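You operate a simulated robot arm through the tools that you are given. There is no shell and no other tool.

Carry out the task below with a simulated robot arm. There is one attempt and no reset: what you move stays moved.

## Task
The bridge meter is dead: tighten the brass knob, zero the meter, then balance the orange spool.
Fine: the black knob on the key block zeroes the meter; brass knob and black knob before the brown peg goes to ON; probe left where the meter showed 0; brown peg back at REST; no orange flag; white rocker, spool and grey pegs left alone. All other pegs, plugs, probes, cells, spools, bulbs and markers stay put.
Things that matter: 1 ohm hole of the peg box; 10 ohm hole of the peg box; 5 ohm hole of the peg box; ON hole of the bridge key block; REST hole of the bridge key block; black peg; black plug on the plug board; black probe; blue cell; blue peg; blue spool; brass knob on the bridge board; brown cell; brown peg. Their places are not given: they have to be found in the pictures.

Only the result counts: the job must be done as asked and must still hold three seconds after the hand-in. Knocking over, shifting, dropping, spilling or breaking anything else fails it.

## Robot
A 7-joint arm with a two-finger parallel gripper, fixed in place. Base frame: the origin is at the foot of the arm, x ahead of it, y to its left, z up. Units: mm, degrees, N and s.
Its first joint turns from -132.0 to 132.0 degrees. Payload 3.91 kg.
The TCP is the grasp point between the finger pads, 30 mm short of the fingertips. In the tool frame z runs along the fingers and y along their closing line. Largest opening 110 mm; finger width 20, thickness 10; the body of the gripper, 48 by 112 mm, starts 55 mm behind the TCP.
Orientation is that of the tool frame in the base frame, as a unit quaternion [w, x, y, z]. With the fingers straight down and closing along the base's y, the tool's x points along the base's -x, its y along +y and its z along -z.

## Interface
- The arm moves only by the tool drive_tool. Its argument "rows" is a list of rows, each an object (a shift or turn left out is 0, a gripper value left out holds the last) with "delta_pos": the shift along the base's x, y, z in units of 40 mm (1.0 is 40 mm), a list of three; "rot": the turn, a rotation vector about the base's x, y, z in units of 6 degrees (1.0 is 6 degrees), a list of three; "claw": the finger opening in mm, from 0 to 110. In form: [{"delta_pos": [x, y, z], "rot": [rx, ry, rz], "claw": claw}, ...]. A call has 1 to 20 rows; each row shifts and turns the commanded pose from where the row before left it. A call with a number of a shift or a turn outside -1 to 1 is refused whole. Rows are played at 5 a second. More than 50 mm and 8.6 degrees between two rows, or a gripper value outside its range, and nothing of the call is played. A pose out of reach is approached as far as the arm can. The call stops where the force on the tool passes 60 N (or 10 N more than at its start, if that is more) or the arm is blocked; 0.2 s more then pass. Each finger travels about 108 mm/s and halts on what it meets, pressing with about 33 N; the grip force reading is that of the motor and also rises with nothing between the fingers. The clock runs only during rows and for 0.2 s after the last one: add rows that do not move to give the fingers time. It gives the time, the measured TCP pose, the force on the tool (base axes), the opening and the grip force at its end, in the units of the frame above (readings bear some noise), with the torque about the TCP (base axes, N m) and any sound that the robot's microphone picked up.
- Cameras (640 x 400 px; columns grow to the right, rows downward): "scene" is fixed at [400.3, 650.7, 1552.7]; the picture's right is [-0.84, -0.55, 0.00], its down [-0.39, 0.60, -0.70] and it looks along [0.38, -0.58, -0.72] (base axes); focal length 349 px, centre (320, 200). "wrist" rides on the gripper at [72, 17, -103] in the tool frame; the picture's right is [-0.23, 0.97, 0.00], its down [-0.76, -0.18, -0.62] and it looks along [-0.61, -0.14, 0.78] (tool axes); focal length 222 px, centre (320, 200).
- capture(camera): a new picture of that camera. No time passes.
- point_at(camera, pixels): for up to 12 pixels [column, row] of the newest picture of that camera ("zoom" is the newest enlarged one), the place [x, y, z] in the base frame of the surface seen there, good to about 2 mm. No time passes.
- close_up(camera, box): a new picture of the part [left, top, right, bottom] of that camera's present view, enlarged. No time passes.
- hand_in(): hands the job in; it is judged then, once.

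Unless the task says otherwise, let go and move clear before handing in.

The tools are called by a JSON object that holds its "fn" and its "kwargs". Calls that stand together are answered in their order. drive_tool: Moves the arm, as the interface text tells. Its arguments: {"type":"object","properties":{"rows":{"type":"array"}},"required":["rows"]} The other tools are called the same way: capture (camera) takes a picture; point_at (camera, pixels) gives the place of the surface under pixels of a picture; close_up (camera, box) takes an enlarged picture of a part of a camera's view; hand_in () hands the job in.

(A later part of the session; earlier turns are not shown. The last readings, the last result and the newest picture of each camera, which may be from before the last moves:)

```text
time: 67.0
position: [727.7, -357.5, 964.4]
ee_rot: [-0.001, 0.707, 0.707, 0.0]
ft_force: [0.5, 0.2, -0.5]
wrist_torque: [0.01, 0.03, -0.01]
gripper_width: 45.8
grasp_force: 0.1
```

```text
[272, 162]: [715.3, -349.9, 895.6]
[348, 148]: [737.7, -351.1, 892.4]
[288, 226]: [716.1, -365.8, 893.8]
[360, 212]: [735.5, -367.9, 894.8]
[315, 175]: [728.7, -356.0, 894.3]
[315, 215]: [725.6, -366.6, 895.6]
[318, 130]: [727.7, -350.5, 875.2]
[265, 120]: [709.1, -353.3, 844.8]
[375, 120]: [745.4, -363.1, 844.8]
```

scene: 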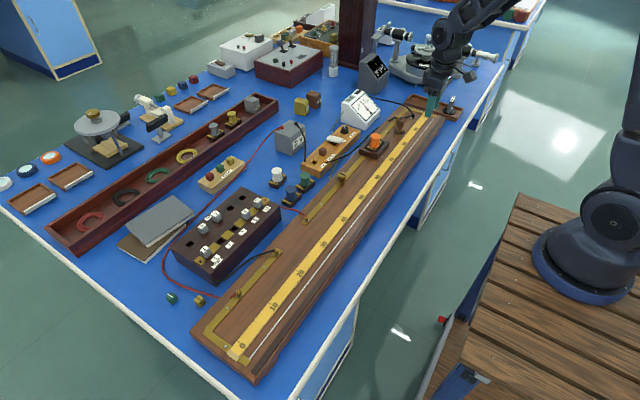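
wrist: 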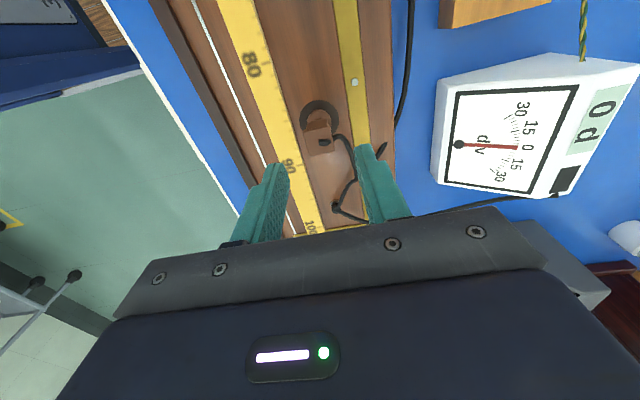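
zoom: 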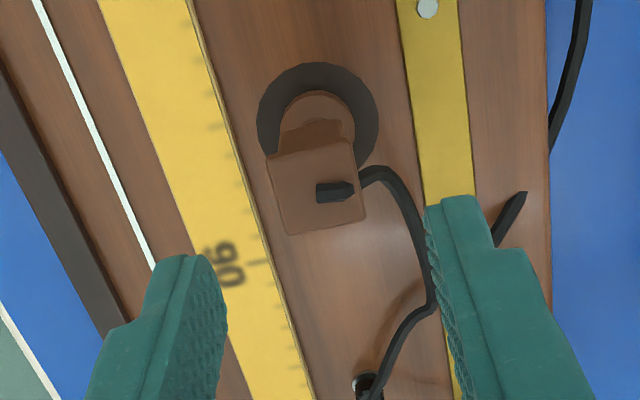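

The head's centre is (726.5,-359) with its top at z≈894. I'll align, descend to TCP z≈896 and close on it.

{"fn": "drive_tool", "kwargs": {"rows": [{"delta_pos": [-0.03, -0.037, -0.5]}, {"delta_pos": [0, 0, -0.6]}, {"delta_pos": [0, 0, -0.6]}, {}, {"claw": 30}, {"claw": 0}, {}, {}]}}

{"fn": "close_up", "kwargs": {"camera": "wrist", "box": [230, 80, 410, 210]}}

{"fn": "close_up", "kwargs": {"camera": "scene", "box": [370, 90, 434, 140]}}

```text
time: 68.8
position: [725.1, -359.4, 896.1]
ee_rot: [0.001, 0.707, 0.707, 0.0]
ft_force: [-0.2, 0.1, -0.5]
wrist_torque: [0.01, -0.01, 0.0]
gripper_width: 18.4
grasp_force: 32.8
```

```text
3.08 times, centred on (320, 145) of wrist
```

zoom: 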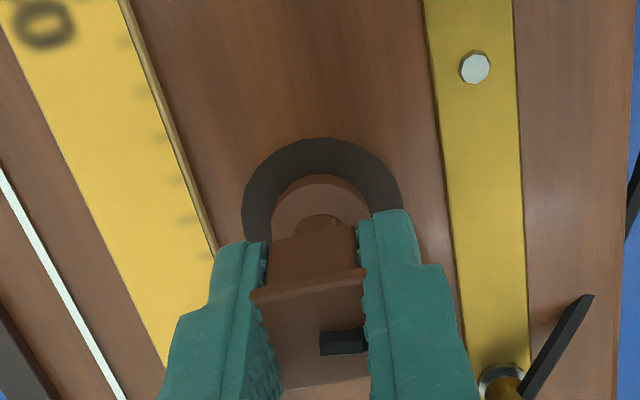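

```text
8.00 times, centred on (402, 115) of scene
```

zoom: 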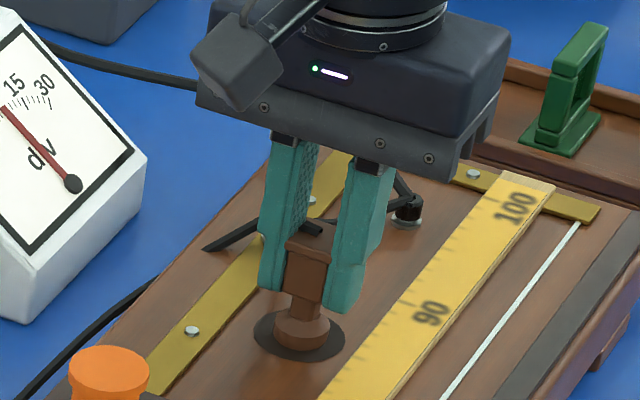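

The jockey is gripped at 18.4 mm with no side load. I'll lift it 32 mm, move to above the wire (x≈655) and carry it along to about the 50 cm mark, keeping it clear of the wire.

{"fn": "drive_tool", "kwargs": {"rows": [{"delta_pos": [0, 0, 0.2]}, {"delta_pos": [0, 0, 0.3]}, {"delta_pos": [0, 0, 0.3]}, {"delta_pos": [-0.6, 0, 0]}, {"delta_pos": [-0.6, 0, 0]}, {"delta_pos": [-0.595, 0, 0]}, {}, {}]}}

{"fn": "capture", "kwargs": {"camera": "wrist"}}

{"fn": "close_up", "kwargs": {"camera": "scene", "box": [370, 90, 450, 150]}}

```text
time: 70.6
position: [654.0, -360.7, 928.9]
ee_rot: [0.0, 0.707, 0.707, 0.0]
ft_force: [0.2, 0.2, -1.0]
wrist_torque: [0.01, 0.02, -0.03]
gripper_width: 18.7
grasp_force: 33.2
```

```text
taken
```

wrist: 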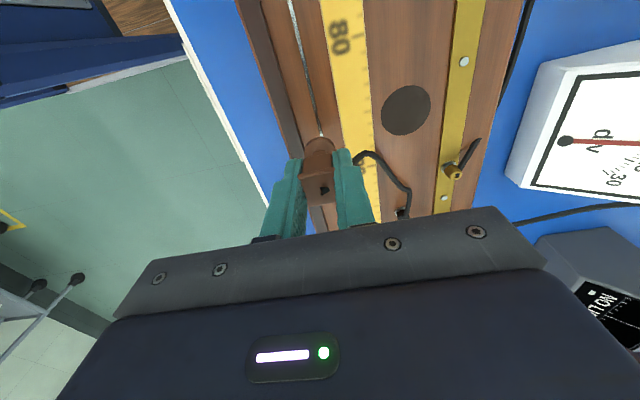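

```text
6.67 times, centred on (410, 120) of scene
```

zoom: 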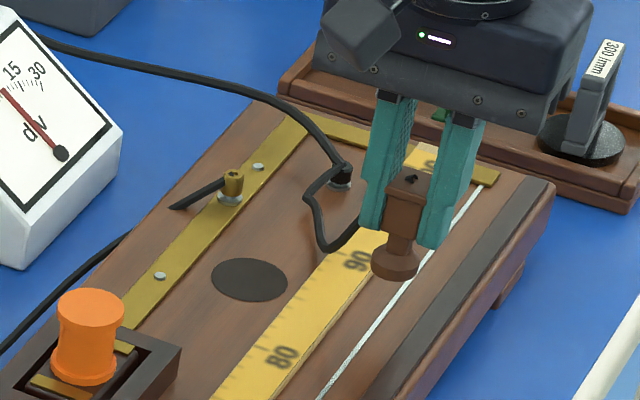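

The jockey is held above the wire and its lead follows. I'll carry it along +y to the 50 cm mark (y≈0).

{"fn": "drive_tool", "kwargs": {"rows": [{"delta_pos": [0, 0.6, 0]}, {"delta_pos": [0, 0.9, 0]}, {"delta_pos": [0, 0.9, 0]}, {"delta_pos": [0, 0.9, 0]}, {"delta_pos": [0, 0.9, 0]}, {"delta_pos": [0, 0.9, 0]}, {"delta_pos": [0, 0.9, 0]}, {"delta_pos": [0, 0.9, 0]}, {"delta_pos": [0, 0.9, 0]}, {"delta_pos": [0, 0.7, 0]}, {"delta_pos": [0, 0.5, 0]}, {}, {}]}}

{"fn": "capture", "kwargs": {"camera": "wrist"}}

{"fn": "close_up", "kwargs": {"camera": "wrist", "box": [250, 60, 410, 190]}}

{"fn": "capture", "kwargs": {"camera": "scene"}}

{"fn": "close_up", "kwargs": {"camera": "scene", "box": [330, 80, 430, 230]}}

```text
time: 73.4
position: [655.1, -0.6, 931.0]
ee_rot: [-0.001, 0.708, 0.707, 0.0]
ft_force: [-0.1, -0.2, -0.6]
wrist_torque: [-0.01, -0.02, 0.0]
gripper_width: 18.3
grasp_force: 33.2
```

```text
taken
```

wrist: 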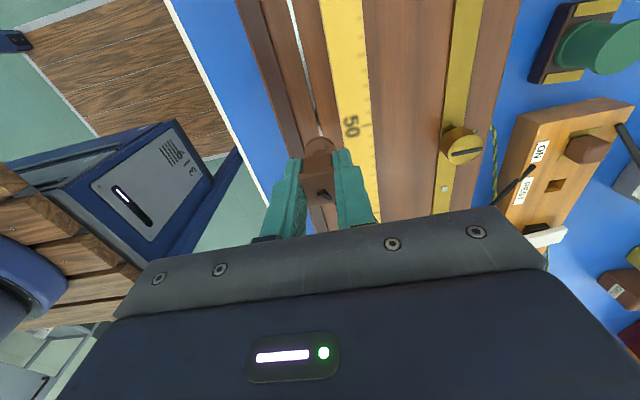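

```text
3.08 times, centred on (330, 125) of wrist
```

zoom: 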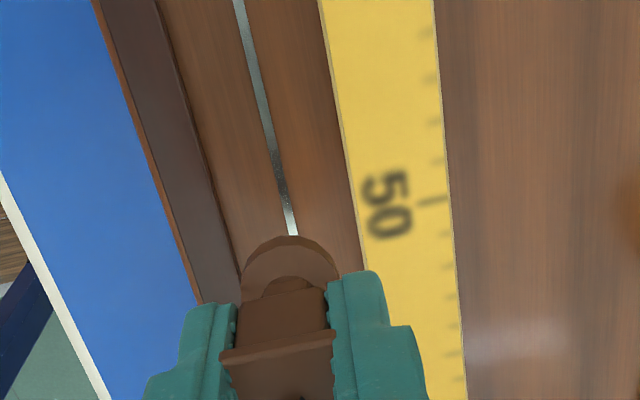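

```text
taken
```

scene: 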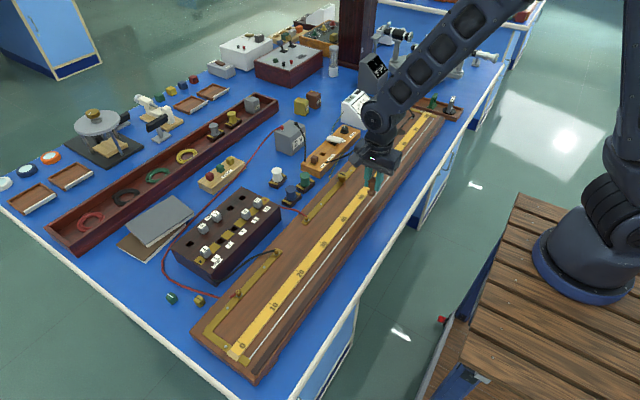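

```text
2.67 times, centred on (380, 155) of scene
```

zoom: 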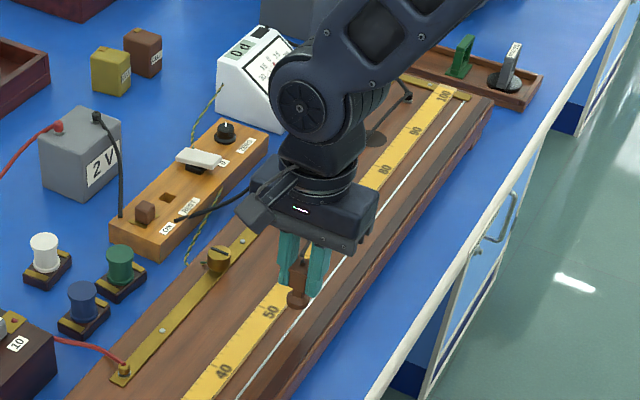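

The scene zoom shows the meter window "0 d" at (245,47) even with the arm here, and the foot is centred over the wire (wrist zoom column 289 for both). I'll lower the jockey most of the way, then in small steps to contact.

{"fn": "drive_tool", "kwargs": {"rows": [{"delta_pos": [0, 0, -0.3]}, {"delta_pos": [0, 0, -0.3]}, {"delta_pos": [0, 0, -0.12]}, {}]}}

{"fn": "close_up", "kwargs": {"camera": "wrist", "box": [250, 60, 410, 190]}}

{"fn": "close_up", "kwargs": {"camera": "scene", "box": [330, 80, 430, 230]}}

```text
time: 74.4
position: [654.7, -0.1, 901.2]
ee_rot: [0.0, 0.707, 0.707, 0.0]
ft_force: [-1.2, -0.6, -1.8]
wrist_torque: [-0.01, 0.0, 0.02]
gripper_width: 18.6
grasp_force: 32.7
```

```text
3.08 times, centred on (330, 125) of wrist
```

zoom: 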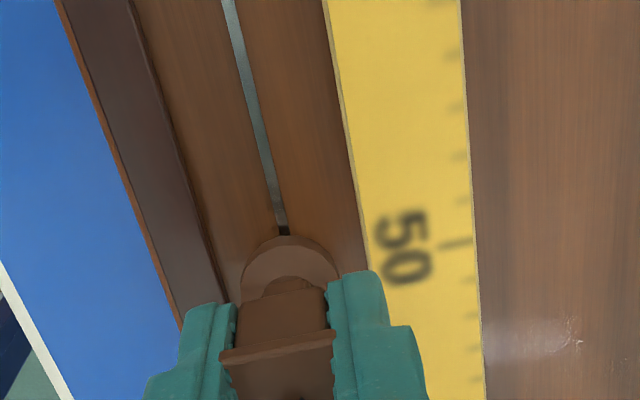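

```text
2.67 times, centred on (380, 155) of scene
```

zoom: 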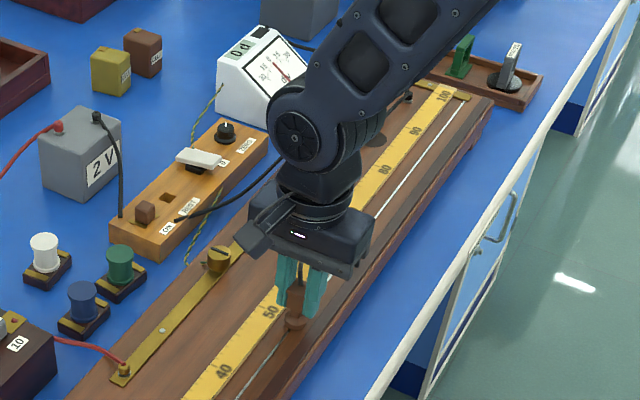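

The jockey is about 3 mm above the wire and the foot looks centred on it. I'll lower in 1.2 mm steps, reading force and meter.

{"fn": "drive_tool", "kwargs": {"rows": [{"delta_pos": [0.008, 0, -0.03]}, {"delta_pos": [0, 0, -0.03]}, {}]}}

{"fn": "close_up", "kwargs": {"camera": "scene", "box": [330, 80, 400, 130]}}

```text
time: 75.2
position: [654.6, 0.5, 898.2]
ee_rot: [0.0, 0.707, 0.707, 0.0]
ft_force: [0.6, -0.3, 0.0]
wrist_torque: [0.0, -0.01, 0.0]
gripper_width: 18.4
grasp_force: 32.7
```

```text
8.00 times, centred on (365, 105) of scene
```

zoom: 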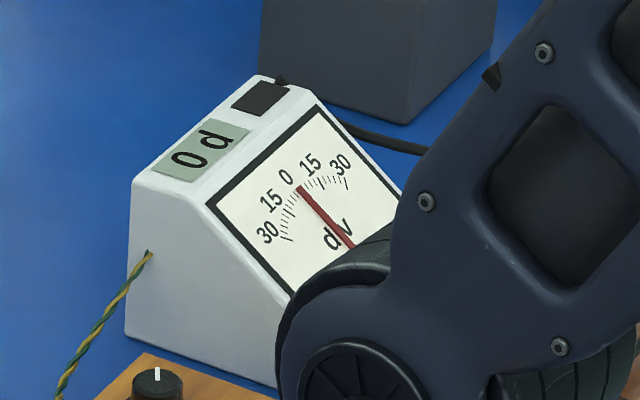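

Still "0 d" and no contact force. I'll lower another 0.8 mm and re-read.

{"fn": "drive_tool", "kwargs": {"rows": [{"delta_pos": [0, 0, -0.02]}, {}]}}

{"fn": "close_up", "kwargs": {"camera": "scene", "box": [330, 80, 400, 130]}}

```text
time: 75.8
position: [653.9, 0.8, 896.9]
ee_rot: [0.0, 0.706, 0.708, 0.0]
ft_force: [0.7, 1.0, -1.0]
wrist_torque: [-0.02, 0.02, -0.02]
gripper_width: 18.4
grasp_force: 32.9
```

```text
8.00 times, centred on (365, 105) of scene
```

zoom: 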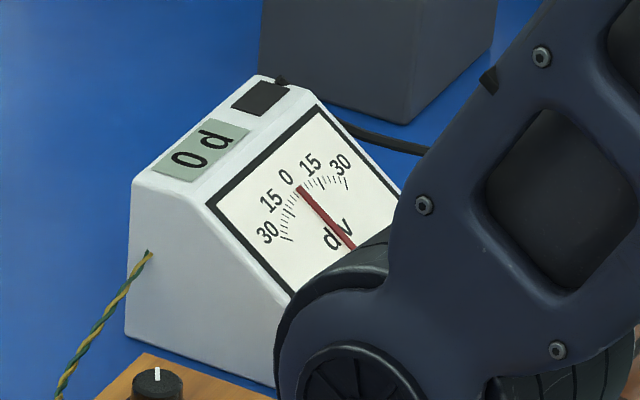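

Still "0 d" with no contact. I'll lower another 0.8 mm.

{"fn": "drive_tool", "kwargs": {"rows": [{"delta_pos": [0, 0, -0.01]}, {"delta_pos": [0, 0, -0.01]}, {}]}}

{"fn": "close_up", "kwargs": {"camera": "scene", "box": [330, 80, 400, 130]}}

{"fn": "close_up", "kwargs": {"camera": "scene", "box": [350, 170, 410, 220]}}

```text
time: 76.6
position: [654.0, -0.5, 895.7]
ee_rot: [0.0, 0.707, 0.707, 0.0]
ft_force: [-0.3, 0.7, -1.2]
wrist_torque: [-0.03, -0.03, 0.02]
gripper_width: 18.5
grasp_force: 32.9
```

```text
8.00 times, centred on (365, 105) of scene
```

zoom: 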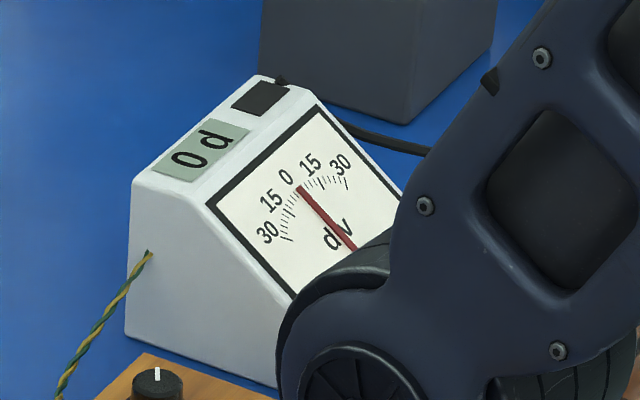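

```text
8.00 times, centred on (380, 195) of scene
```

zoom: 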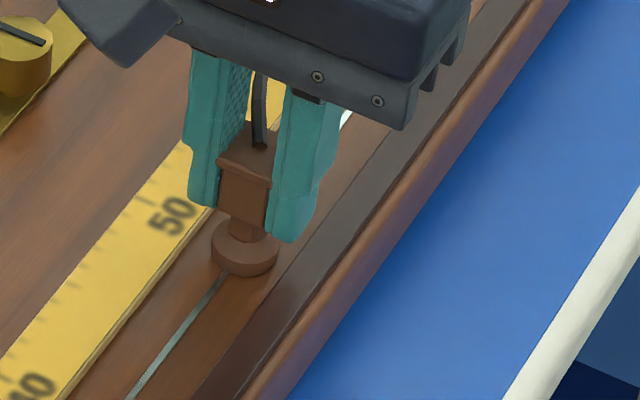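

The foot looks about 1.5-2 mm toward -x of the wire in this zoom (foot centre (245,253) against the wire at (238,253)) and not yet touching. I'll shift +1.4 mm in x and lower 0.6 mm.

{"fn": "drive_tool", "kwargs": {"rows": [{"delta_pos": [0.035, 0, 0]}, {"delta_pos": [0, 0, -0.015]}, {}]}}

{"fn": "close_up", "kwargs": {"camera": "scene", "box": [330, 80, 400, 130]}}

{"fn": "close_up", "kwargs": {"camera": "wrist", "box": [270, 100, 370, 180]}}

```text
time: 77.4
position: [656.3, 0.7, 895.3]
ee_rot: [0.0, 0.707, 0.707, 0.0]
ft_force: [-0.1, 0.8, 0.4]
wrist_torque: [0.01, -0.02, 0.03]
gripper_width: 18.3
grasp_force: 32.5
```

```text
8.00 times, centred on (365, 105) of scene
```

zoom: 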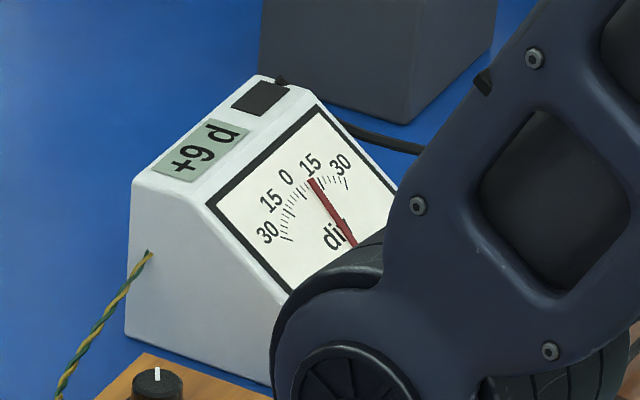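

```text
5.00 times, centred on (320, 140) of wrist
```

zoom: 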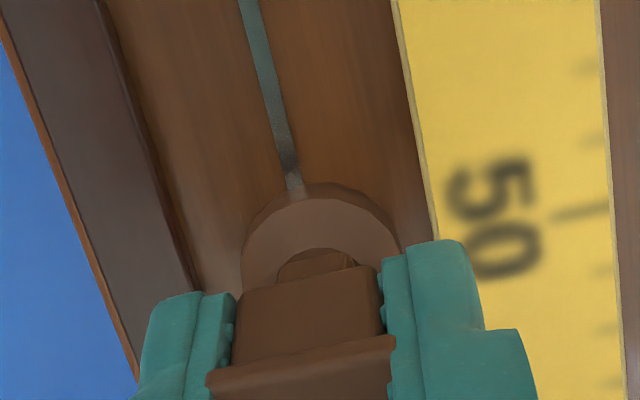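

Contact: the meter reads "+9 d" near 50 cm and the flag is black. I'll check the foot's position on the wire again from the scene camera.

{"fn": "close_up", "kwargs": {"camera": "scene", "box": [350, 180, 400, 220]}}

```text
10.00 times, centred on (375, 200) of scene
```

zoom: 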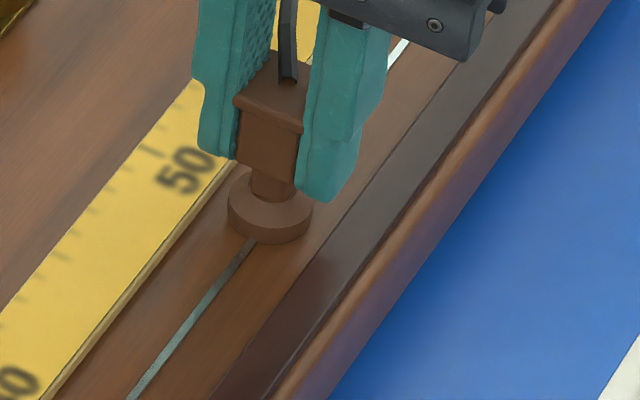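

The foot is within about 1 mm of the wire line (slightly to +x). I'll lift a hair, move +8 mm in y (toward 49 cm) and -0.6 mm in x, lower again, and read.

{"fn": "drive_tool", "kwargs": {"rows": [{"delta_pos": [0, 0, 0.03]}, {"delta_pos": [-0.015, 0.2, 0]}, {"delta_pos": [0, 0, -0.03]}, {}, {}]}}

{"fn": "close_up", "kwargs": {"camera": "scene", "box": [330, 80, 400, 130]}}

```text
time: 78.6
position: [654.9, 8.3, 896.2]
ee_rot: [0.001, 0.708, 0.707, 0.001]
ft_force: [-0.5, -4.6, 28.2]
wrist_torque: [-0.19, 0.1, -0.01]
gripper_width: 18.6
grasp_force: 32.8
```

```text
8.00 times, centred on (365, 105) of scene
```

zoom: 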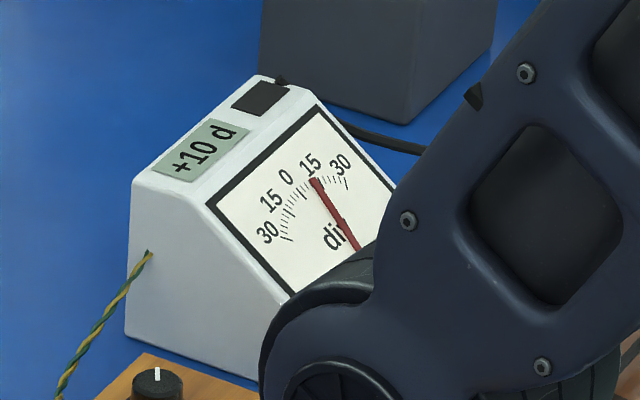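

The meter went to "+10 d" for +8 mm, so about 0.12 div/mm and the balance lies toward -y by roughly 75 mm. I'll lift slightly, move -48 mm in y (about 54 cm), lower and read.

{"fn": "drive_tool", "kwargs": {"rows": [{"delta_pos": [0, 0, 0.06]}, {"delta_pos": [0, -0.6, 0]}, {"delta_pos": [0, -0.6, 0]}, {"delta_pos": [0, 0, -0.03]}, {"delta_pos": [0, 0, -0.02]}, {}, {}]}}

{"fn": "close_up", "kwargs": {"camera": "scene", "box": [330, 80, 400, 130]}}

{"fn": "close_up", "kwargs": {"camera": "scene", "box": [360, 165, 410, 205]}}

```text
time: 80.2
position: [654.4, -40.2, 895.1]
ee_rot: [-0.001, 0.707, 0.707, 0.0]
ft_force: [-1.4, -1.1, 2.0]
wrist_torque: [-0.05, 0.01, -0.01]
gripper_width: 18.8
grasp_force: 32.9
```

```text
8.00 times, centred on (365, 105) of scene
```

zoom: 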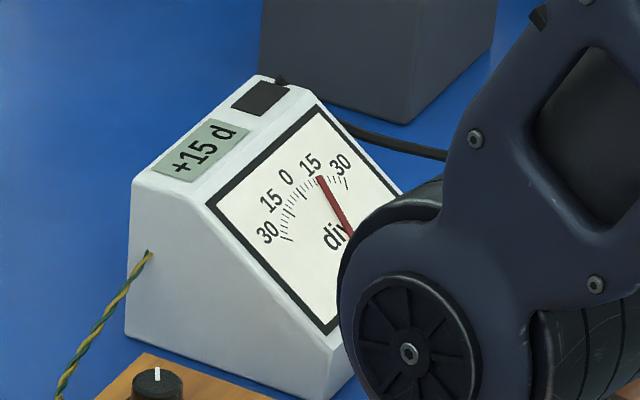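

```text
10.00 times, centred on (385, 185) of scene
```

zoom: 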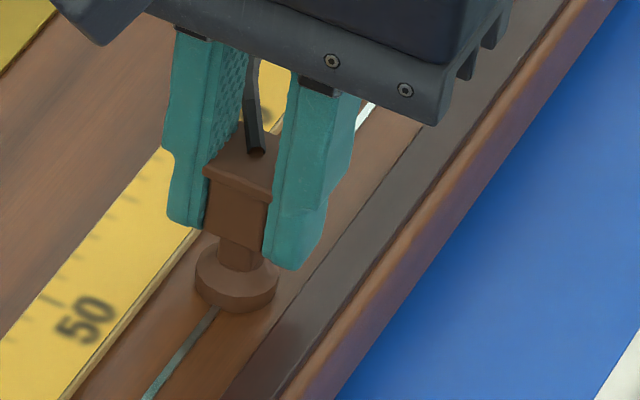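

The reading is now "+15 d", which doesn't fit the first two, so the needle may be lagging. I'll wait about a second and read again.

{"fn": "drive_tool", "kwargs": {"rows": [{}, {}, {}, {}, {}]}}

{"fn": "close_up", "kwargs": {"camera": "scene", "box": [330, 80, 400, 130]}}

```text
time: 81.4
position: [654.7, -39.6, 896.4]
ee_rot: [0.0, 0.707, 0.707, 0.0]
ft_force: [-0.1, -0.1, 1.7]
wrist_torque: [-0.03, 0.02, 0.02]
gripper_width: 18.2
grasp_force: 33.1
```

```text
8.00 times, centred on (365, 105) of scene
```

zoom: 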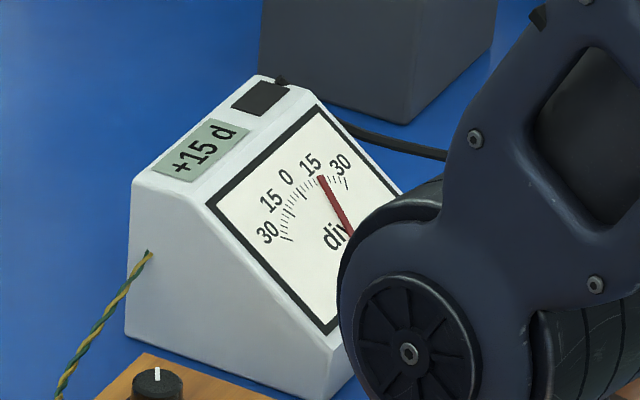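

It is steady at "+15 d" at y≈-40 against "+10 d" at y≈+8, about 0.10 div/mm falling toward +y, so balance should be near y≈+105 (39.5 cm). I'll lift slightly, move +144 mm, lower and read.

{"fn": "drive_tool", "kwargs": {"rows": [{"delta_pos": [0, 0, 0.1]}, {"delta_pos": [0, 0.6, 0]}, {"delta_pos": [0, 0.8, 0]}, {"delta_pos": [0, 0.8, 0]}, {"delta_pos": [0, 0.8, 0]}, {"delta_pos": [0, 0.6, 0]}, {}, {"delta_pos": [0, 0, -0.06]}, {"delta_pos": [0, 0, -0.03]}, {}, {}, {}]}}

{"fn": "close_up", "kwargs": {"camera": "scene", "box": [320, 75, 420, 225]}}

{"fn": "close_up", "kwargs": {"camera": "wrist", "box": [270, 100, 370, 180]}}

```text
time: 84.0
position: [654.9, 103.9, 897.1]
ee_rot: [0.0, 0.707, 0.707, 0.0]
ft_force: [0.3, 0.0, -0.5]
wrist_torque: [0.0, 0.01, -0.03]
gripper_width: 18.4
grasp_force: 32.7
```

```text
2.67 times, centred on (370, 150) of scene
```

zoom: 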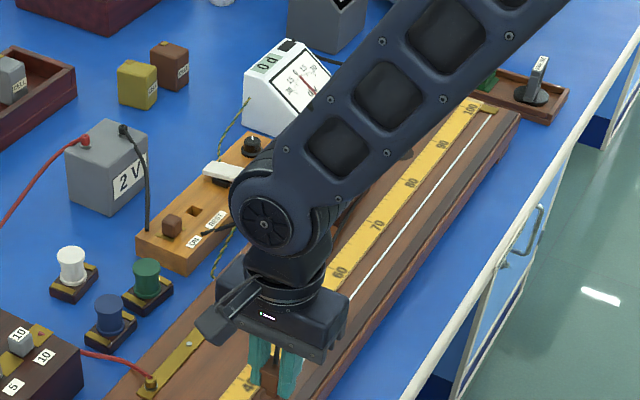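

```text
5.00 times, centred on (320, 140) of wrist
```

zoom: 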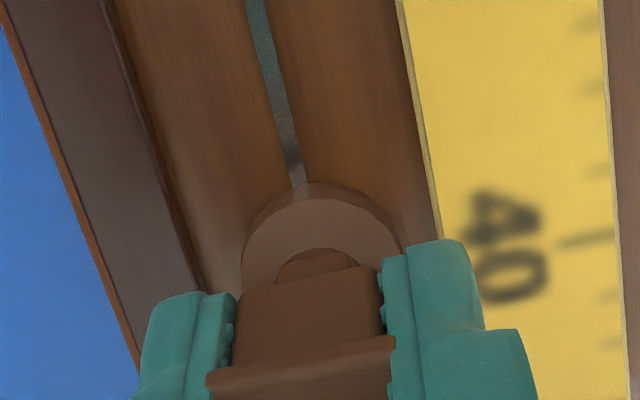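

The meter shows "0 d", but the foot may not be touching yet (z reading 897.1, no force). I'll lower another 0.8 mm and read again.

{"fn": "drive_tool", "kwargs": {"rows": [{"delta_pos": [0, 0, -0.01]}, {"delta_pos": [0, 0, -0.01]}, {}, {}, {}]}}

{"fn": "close_up", "kwargs": {"camera": "scene", "box": [340, 80, 380, 110]}}

{"fn": "close_up", "kwargs": {"camera": "scene", "box": [330, 200, 380, 240]}}

```text
time: 85.2
position: [654.9, 104.6, 896.1]
ee_rot: [0.0, 0.707, 0.707, 0.0]
ft_force: [1.2, 0.4, 4.6]
wrist_torque: [-0.03, -0.05, 0.02]
gripper_width: 18.8
grasp_force: 33.4
```

```text
13.33 times, centred on (360, 95) of scene
```

zoom: 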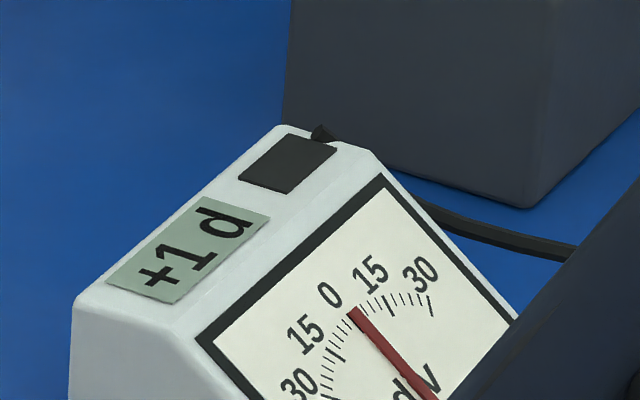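

```text
10.00 times, centred on (355, 220) of scene
```

zoom: 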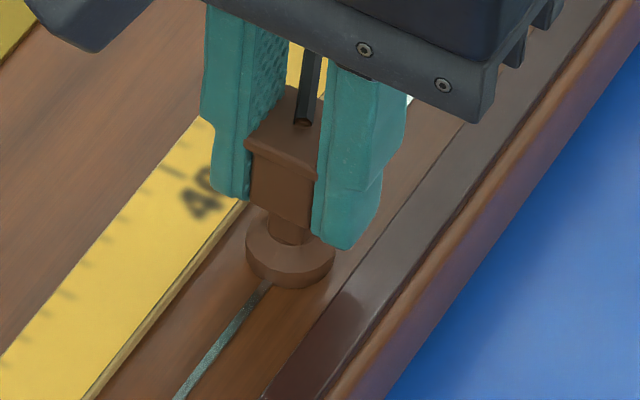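

Contact now with 4.6 N and "+1 d" at y≈104.6, so the balance is a few millimetres further toward +y. I'll lift slightly, move +10 mm, set down and read.

{"fn": "drive_tool", "kwargs": {"rows": [{"delta_pos": [0, 0, 0.03]}, {"delta_pos": [0, 0.25, 0]}, {"delta_pos": [0, 0, -0.03]}, {}, {}, {}, {}]}}

{"fn": "close_up", "kwargs": {"camera": "scene", "box": [340, 80, 380, 110]}}

```text
time: 86.8
position: [654.2, 114.3, 895.7]
ee_rot: [0.0, 0.707, 0.707, 0.001]
ft_force: [0.0, -0.9, -1.2]
wrist_torque: [0.01, -0.03, -0.01]
gripper_width: 18.6
grasp_force: 32.8
```

```text
13.33 times, centred on (360, 95) of scene
```

zoom: 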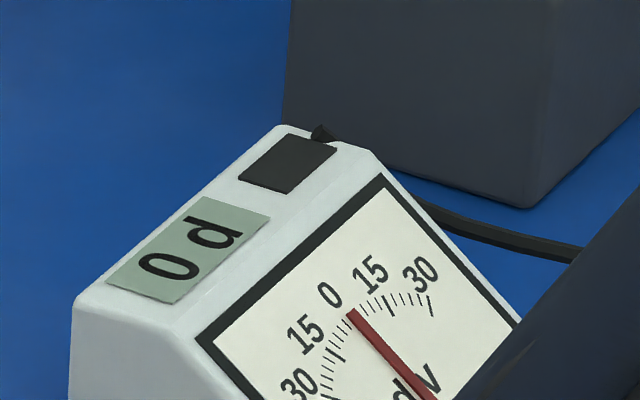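

Reads "0 d" at y≈114.3, but I can't tell if it is touching since the force is about zero. I'll lower 0.5 mm and read force and meter again.

{"fn": "drive_tool", "kwargs": {"rows": [{"delta_pos": [0, 0, -0.012]}, {}, {}, {}]}}

{"fn": "close_up", "kwargs": {"camera": "scene", "box": [340, 80, 380, 110]}}

```text
time: 87.8
position: [654.6, 113.8, 896.2]
ee_rot: [0.001, 0.707, 0.707, 0.0]
ft_force: [-3.3, -2.4, 19.8]
wrist_torque: [-0.09, 0.16, -0.03]
gripper_width: 18.5
grasp_force: 32.9
```

```text
13.33 times, centred on (360, 95) of scene
```

zoom: 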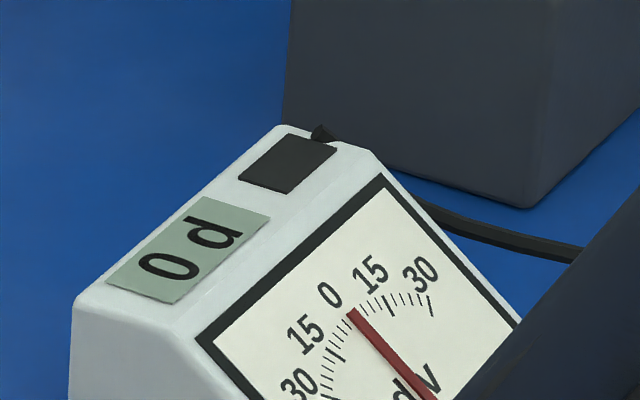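

Firm contact (20 N) at y≈114 and the meter reads "0 d". To centre within the zero band, I'll step +6 mm and look for where it turns to -1.

{"fn": "drive_tool", "kwargs": {"rows": [{"delta_pos": [0, 0, 0.03]}, {"delta_pos": [0, 0.15, 0]}, {"delta_pos": [0, 0, -0.03]}, {}, {}, {}, {}]}}

{"fn": "close_up", "kwargs": {"camera": "scene", "box": [340, 80, 380, 110]}}

```text
time: 89.4
position: [655.1, 120.5, 895.5]
ee_rot: [0.001, 0.707, 0.707, 0.0]
ft_force: [-2.0, -2.1, 32.2]
wrist_torque: [-0.02, 0.13, -0.03]
gripper_width: 18.6
grasp_force: 32.4
```

```text
13.33 times, centred on (360, 95) of scene
```

zoom: 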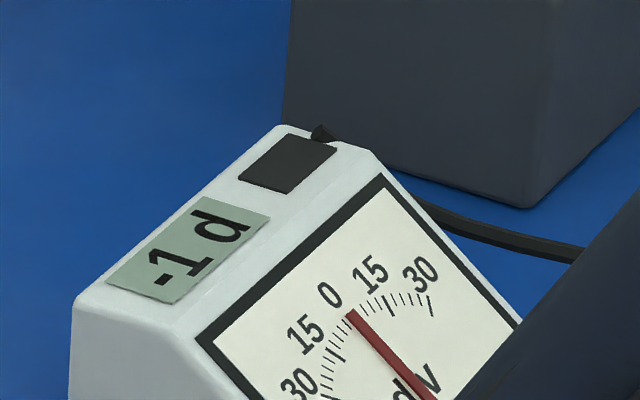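

"-1 d" at y≈120.3. I'll bisect by stepping back -3 mm to about 117.3.

{"fn": "drive_tool", "kwargs": {"rows": [{"delta_pos": [0, 0, 0.035]}, {"delta_pos": [0, -0.075, 0]}, {"delta_pos": [0, 0, -0.03]}, {}, {}, {}, {}]}}

{"fn": "close_up", "kwargs": {"camera": "scene", "box": [340, 80, 380, 110]}}

```text
time: 91.0
position: [655.9, 117.8, 894.9]
ee_rot: [0.001, 0.707, 0.707, -0.001]
ft_force: [-0.1, 0.4, -1.5]
wrist_torque: [-0.01, -0.01, -0.02]
gripper_width: 18.8
grasp_force: 33.3
```

```text
13.33 times, centred on (360, 95) of scene
```

zoom: 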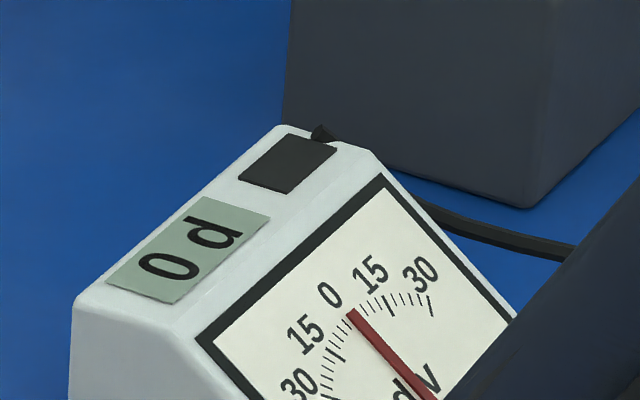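

The force is about zero, so contact isn't certain here. I'll lower 0.4 mm and read again.

{"fn": "drive_tool", "kwargs": {"rows": [{"delta_pos": [0, 0, -0.012]}, {}, {}, {}]}}

{"fn": "close_up", "kwargs": {"camera": "scene", "box": [340, 80, 380, 110]}}

```text
time: 92.0
position: [654.8, 118.5, 894.8]
ee_rot: [0.0, 0.707, 0.707, 0.001]
ft_force: [1.7, 0.7, 18.8]
wrist_torque: [0.1, -0.08, -0.02]
gripper_width: 18.7
grasp_force: 32.6
```

```text
13.33 times, centred on (360, 95) of scene
```

zoom: 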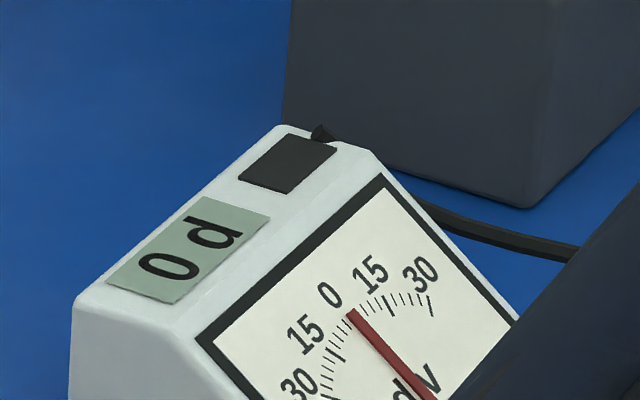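

"0 d" with firm contact at y≈117.3, so the upper edge is between 117.3 and 120.3. I'll check the lower edge by stepping -8 mm to about 109.3.

{"fn": "drive_tool", "kwargs": {"rows": [{"delta_pos": [0, 0, 0.03]}, {"delta_pos": [0, -0.2, 0]}, {"delta_pos": [0, 0, -0.03]}, {}, {}, {}, {}]}}

{"fn": "close_up", "kwargs": {"camera": "scene", "box": [340, 80, 380, 110]}}

```text
time: 93.6
position: [656.0, 108.9, 894.4]
ee_rot: [0.001, 0.708, 0.707, 0.001]
ft_force: [-3.1, 0.6, 23.1]
wrist_torque: [0.08, 0.14, 0.02]
gripper_width: 18.5
grasp_force: 32.5
```

```text
13.33 times, centred on (360, 95) of scene
```

zoom: 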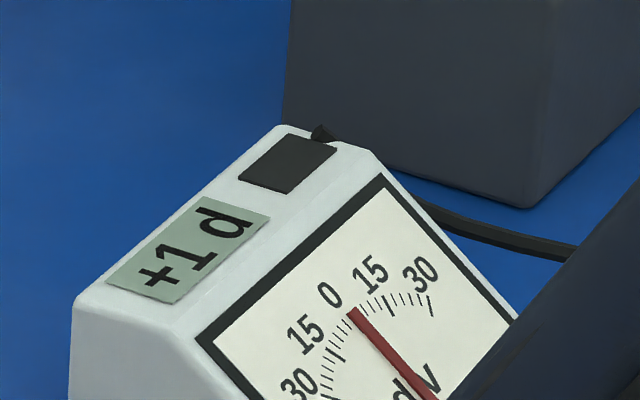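

"+1 d" at 109.3 and "0 d" from 114 to 117, with "-1 d" at 120.3, so the middle of zero is near y≈114.8. I'll step +5.6 mm there and set it down gently.

{"fn": "drive_tool", "kwargs": {"rows": [{"delta_pos": [0, 0, 0.03]}, {"delta_pos": [0, 0.14, 0]}, {"delta_pos": [0, 0, -0.025]}, {}, {}, {}, {}]}}

{"fn": "close_up", "kwargs": {"camera": "scene", "box": [340, 80, 380, 110]}}

{"fn": "close_up", "kwargs": {"camera": "scene", "box": [325, 200, 385, 245]}}

{"fn": "close_up", "kwargs": {"camera": "wrist", "box": [270, 100, 370, 180]}}

```text
time: 95.2
position: [656.2, 114.5, 894.9]
ee_rot: [0.0, 0.707, 0.707, 0.0]
ft_force: [0.4, -0.3, -1.4]
wrist_torque: [-0.02, -0.05, 0.02]
gripper_width: 18.3
grasp_force: 32.7
```

```text
13.33 times, centred on (360, 95) of scene
```

zoom: 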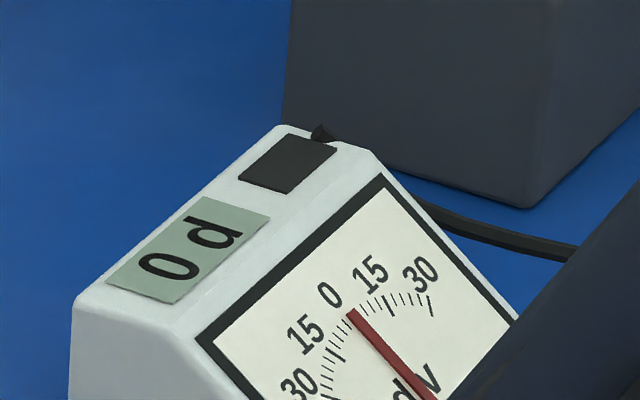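

```text
8.89 times, centred on (355, 222) of scene
```

zoom: 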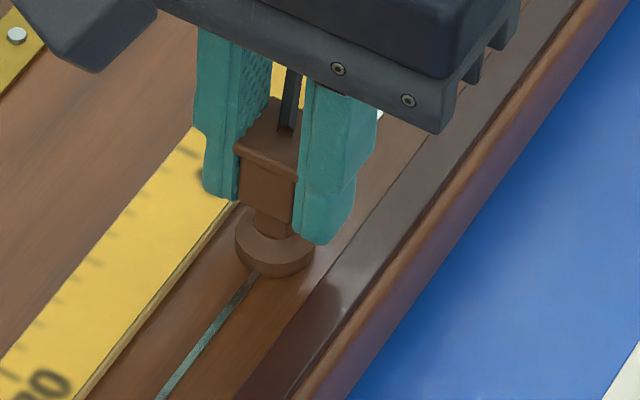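

```text
5.00 times, centred on (320, 140) of wrist
```

zoom: 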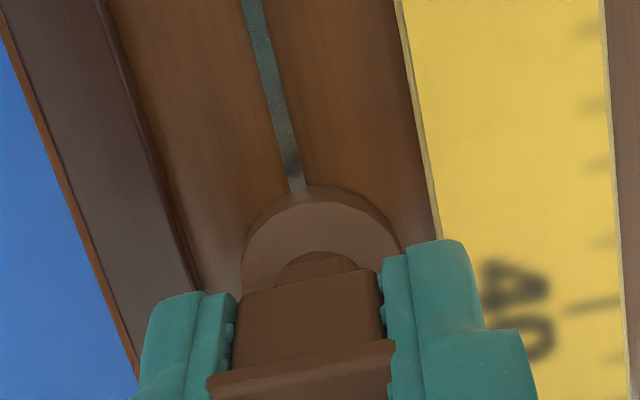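

"0 d" and the foot is centred on the wire line. I'll lower 0.3 mm to touch, then check the force and meter before releasing.

{"fn": "drive_tool", "kwargs": {"rows": [{"delta_pos": [0, 0, -0.007]}, {}, {}]}}

{"fn": "close_up", "kwargs": {"camera": "scene", "box": [340, 80, 380, 110]}}

```text
time: 96.0
position: [656.1, 114.6, 895.4]
ee_rot: [0.0, 0.707, 0.707, 0.0]
ft_force: [1.8, -1.7, 6.3]
wrist_torque: [-0.03, -0.02, 0.04]
gripper_width: 18.6
grasp_force: 33.4
```

```text
13.33 times, centred on (360, 95) of scene
```

zoom: 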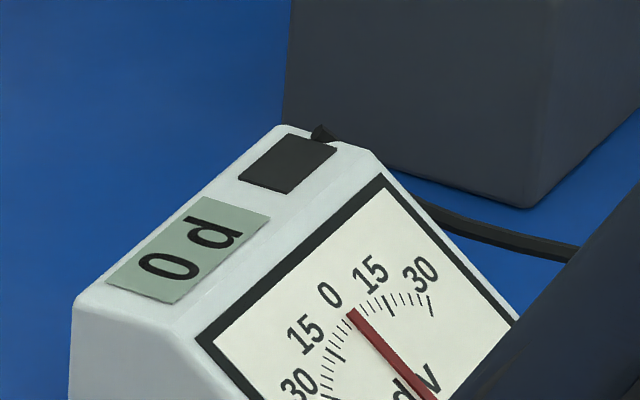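

Light contact of 6 N and "0 d". I'll open the fingers gradually, then lift straight up and check the jockey and meter.

{"fn": "drive_tool", "kwargs": {"rows": [{"claw": 24}, {}, {"claw": 46}, {}, {"delta_pos": [0, 0, 0.4]}, {"delta_pos": [0, 0, 0.8]}, {"delta_pos": [0, 0, 0.8]}, {}]}}

{"fn": "close_up", "kwargs": {"camera": "scene", "box": [340, 80, 380, 110]}}

{"fn": "close_up", "kwargs": {"camera": "scene", "box": [325, 195, 385, 240]}}

{"fn": "capture", "kwargs": {"camera": "wrist"}}

```text
time: 97.8
position: [655.3, 115.4, 973.5]
ee_rot: [0.0, 0.707, 0.708, 0.0]
ft_force: [0.1, -0.4, 1.0]
wrist_torque: [0.01, 0.0, -0.01]
gripper_width: 46.1
grasp_force: 0.1
```

```text
13.33 times, centred on (360, 95) of scene
```

zoom: 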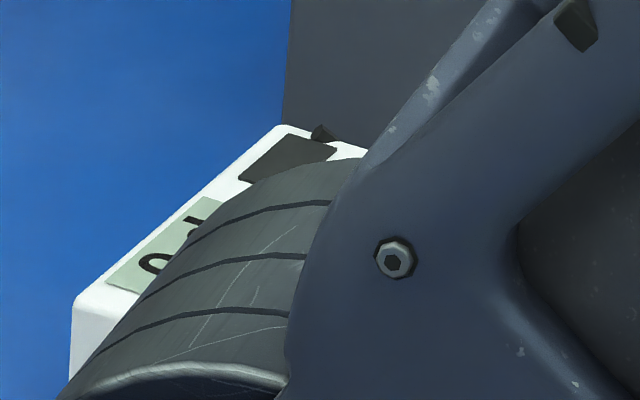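

```text
8.89 times, centred on (355, 218) of scene
```

zoom: 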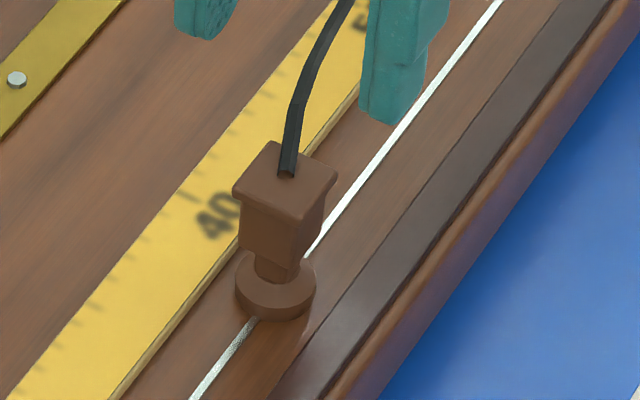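

```text
taken
```

wrist: 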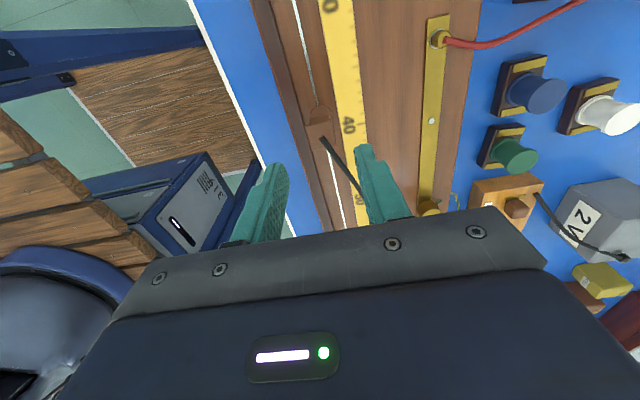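

The jockey stands upright on the wire at scene zoom (275,290), with its lead trailing away to -y. I'll rise well clear of the lead and turn back toward yaw 0 while heading for the peg, then check the meter.

{"fn": "drive_tool", "kwargs": {"rows": [{"delta_pos": [0, 0, 0.9]}, {"delta_pos": [0, 0, 0.9]}, {"delta_pos": [0, 0, 0.6], "rot": [0, 0, 1]}, {"delta_pos": [0.5, 0, 0], "rot": [0, 0, 1]}, {"delta_pos": [0.8, 0, 0], "rot": [0, 0, 1]}, {"delta_pos": [0.8, -0.3, 0], "rot": [0, 0, 1]}, {"delta_pos": [0.8, -0.4, 0], "rot": [0, 0, 1]}, {"delta_pos": [0.8, -0.6, 0], "rot": [0, 0, 1]}, {"delta_pos": [0.8, -0.7, 0], "rot": [0, 0, 1]}, {"delta_pos": [0.7, -0.7, 0], "rot": [0, 0, 1]}, {"delta_pos": [0.4, -0.7, 0], "rot": [0, 0, 1]}, {"delta_pos": [0.2, -0.7, 0], "rot": [0, 0, 1]}, {"delta_pos": [0.1, -0.5, 0], "rot": [0, 0, 1]}, {"rot": [0, 0, 1]}, {"rot": [0, 0, 1]}, {"rot": [0, 0, 1]}, {"rot": [0, 0, 1]}, {}, {}]}}

{"fn": "capture", "kwargs": {"camera": "wrist"}}

{"fn": "capture", "kwargs": {"camera": "scene"}}

{"fn": "close_up", "kwargs": {"camera": "scene", "box": [325, 80, 445, 240]}}

```text
time: 101.8
position: [890.9, -69.7, 1071.1]
ee_rot: [0.0, 0.0, 1.0, 0.0]
ft_force: [-0.6, 0.0, -0.2]
wrist_torque: [0.03, 0.01, -0.03]
gripper_width: 45.8
grasp_force: 0.0
```

```text
taken
```

wrist: 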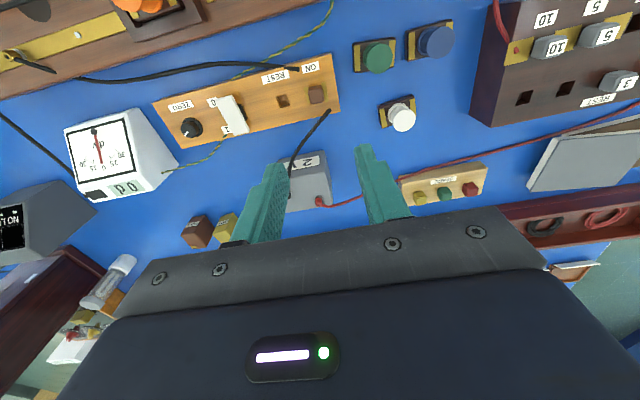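

```text
taken
```

scene: 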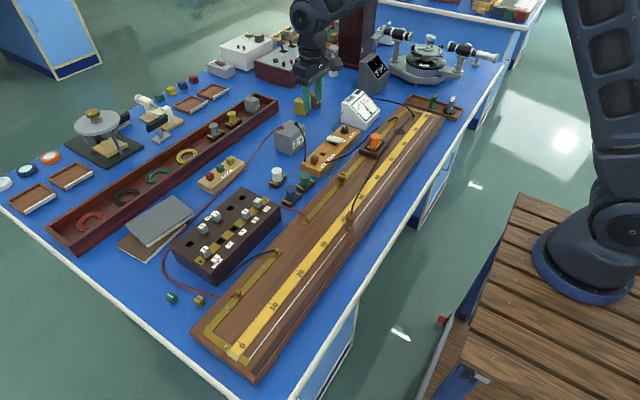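

```text
2.50 times, centred on (385, 160) of scene
```

zoom: 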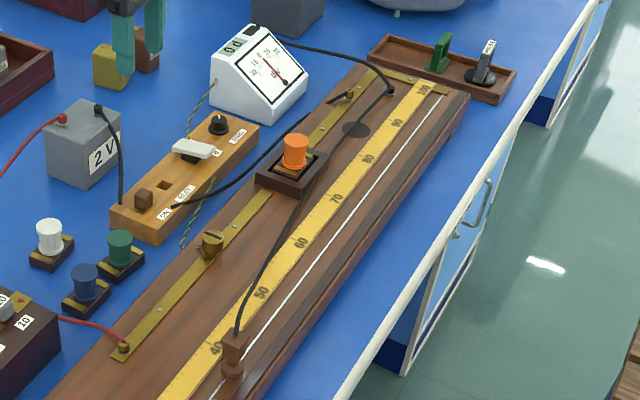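

The meter shows "0 d" with the flag window black, and the jockey stands at about 38.5 cm. Now I'll line up over the brown peg in ON and descend to TCP z≈900 for a check.

{"fn": "drive_tool", "kwargs": {"rows": [{"delta_pos": [0.1, -0.13, -0.8]}, {"delta_pos": [0, 0, -0.9]}, {"delta_pos": [0, 0, -0.9]}, {"delta_pos": [0, 0, -0.9]}, {"delta_pos": [0, 0, -0.75]}, {}, {}]}}

{"fn": "close_up", "kwargs": {"camera": "wrist", "box": [250, 100, 410, 200]}}

{"fn": "point_at", "kwargs": {"camera": "zoom", "pixels": [[278, 190], [230, 160], [320, 150], [240, 230], [335, 215]]}}

{"fn": "close_up", "kwargs": {"camera": "scene", "box": [334, 80, 398, 120]}}

```text
time: 103.4
position: [896.0, -77.4, 900.0]
ee_rot: [0.0, 0.0, 1.0, 0.0]
ft_force: [0.2, 0.3, -0.3]
wrist_torque: [0.02, -0.01, -0.01]
gripper_width: 45.9
grasp_force: 0.0
```

```text
4.00 times, centred on (330, 150) of wrist
```

zoom: 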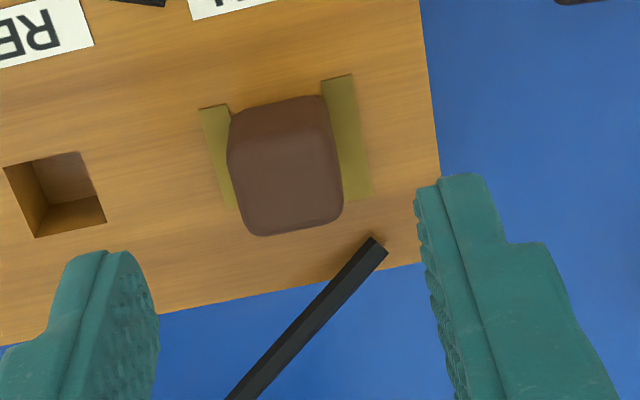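

```text
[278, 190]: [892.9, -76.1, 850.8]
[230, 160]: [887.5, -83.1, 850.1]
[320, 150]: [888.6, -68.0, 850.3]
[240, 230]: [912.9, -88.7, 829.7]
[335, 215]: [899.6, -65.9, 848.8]
```

```text
10.00 times, centred on (366, 100) of scene
```

zoom: 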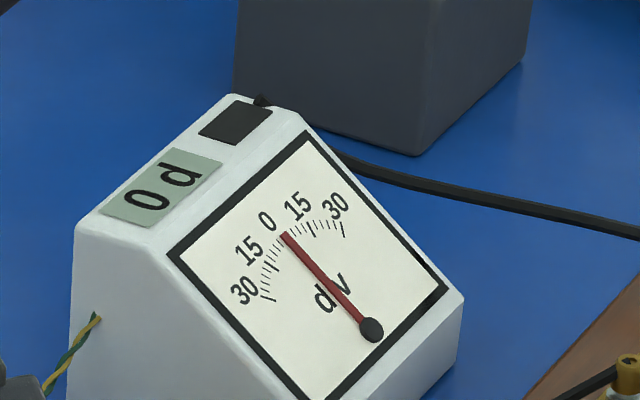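

The meter holds "0 d". The peg centre is about (893.5,-74.8), so I'll shift x -1.6 mm, y +2.2 mm, descend to TCP z≈867 and grip.

{"fn": "drive_tool", "kwargs": {"rows": [{"delta_pos": [-0.04, 0.055, 0]}, {"delta_pos": [0, 0, -0.42]}, {"delta_pos": [0, 0, -0.42]}, {}, {"claw": 26}, {"claw": 0}, {}, {}]}}

{"fn": "close_up", "kwargs": {"camera": "wrist", "box": [250, 100, 410, 200]}}

```text
time: 105.2
position: [893.8, -72.7, 867.8]
ee_rot: [0.001, 0.0, 1.0, 0.0]
ft_force: [0.0, 0.4, -0.9]
wrist_torque: [0.03, 0.01, -0.02]
gripper_width: 19.1
grasp_force: 32.7
```

```text
4.00 times, centred on (330, 150) of wrist
```

zoom: 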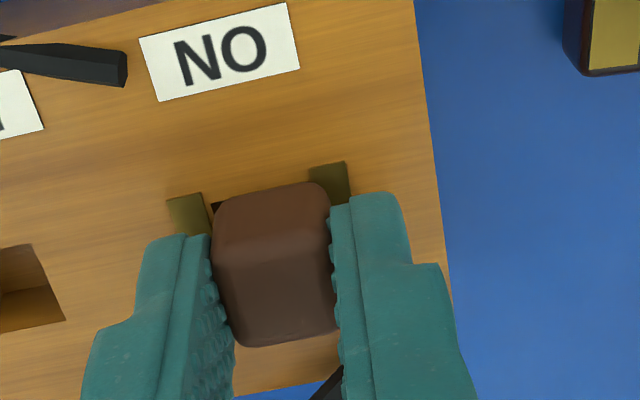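

The peg is gripped at 19.1 mm. I'll lift it 48 mm and move -50 mm in y over the REST hole, then check alignment.

{"fn": "drive_tool", "kwargs": {"rows": [{"delta_pos": [0, 0, 0.2]}, {"delta_pos": [0, 0, 0.3]}, {"delta_pos": [0, 0, 0.3]}, {"delta_pos": [0, 0, 0.4]}, {}, {"delta_pos": [0, -0.4, 0]}, {"delta_pos": [0, -0.45, 0]}, {"delta_pos": [0, -0.4, 0]}, {}, {}]}}

{"fn": "close_up", "kwargs": {"camera": "wrist", "box": [250, 80, 430, 210]}}

{"fn": "close_up", "kwargs": {"camera": "scene", "box": [292, 110, 356, 170]}}

```text
time: 107.4
position: [894.0, -123.5, 914.4]
ee_rot: [0.0, 0.0, 1.0, 0.0]
ft_force: [-0.8, 0.0, -0.1]
wrist_torque: [0.01, -0.01, 0.03]
gripper_width: 18.8
grasp_force: 32.8
```

```text
3.08 times, centred on (340, 145) of wrist
```

zoom: 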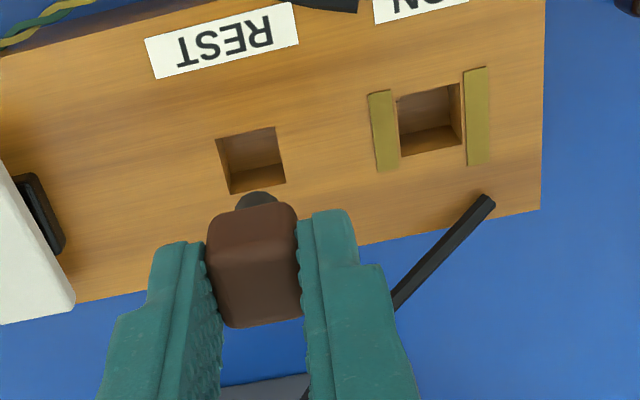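

```text
6.67 times, centred on (324, 140) of scene
```

zoom: 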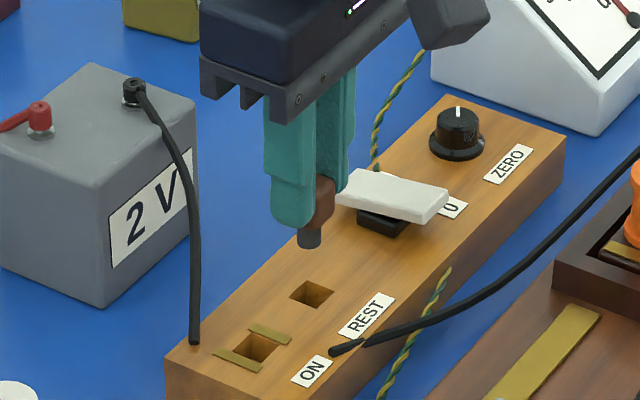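

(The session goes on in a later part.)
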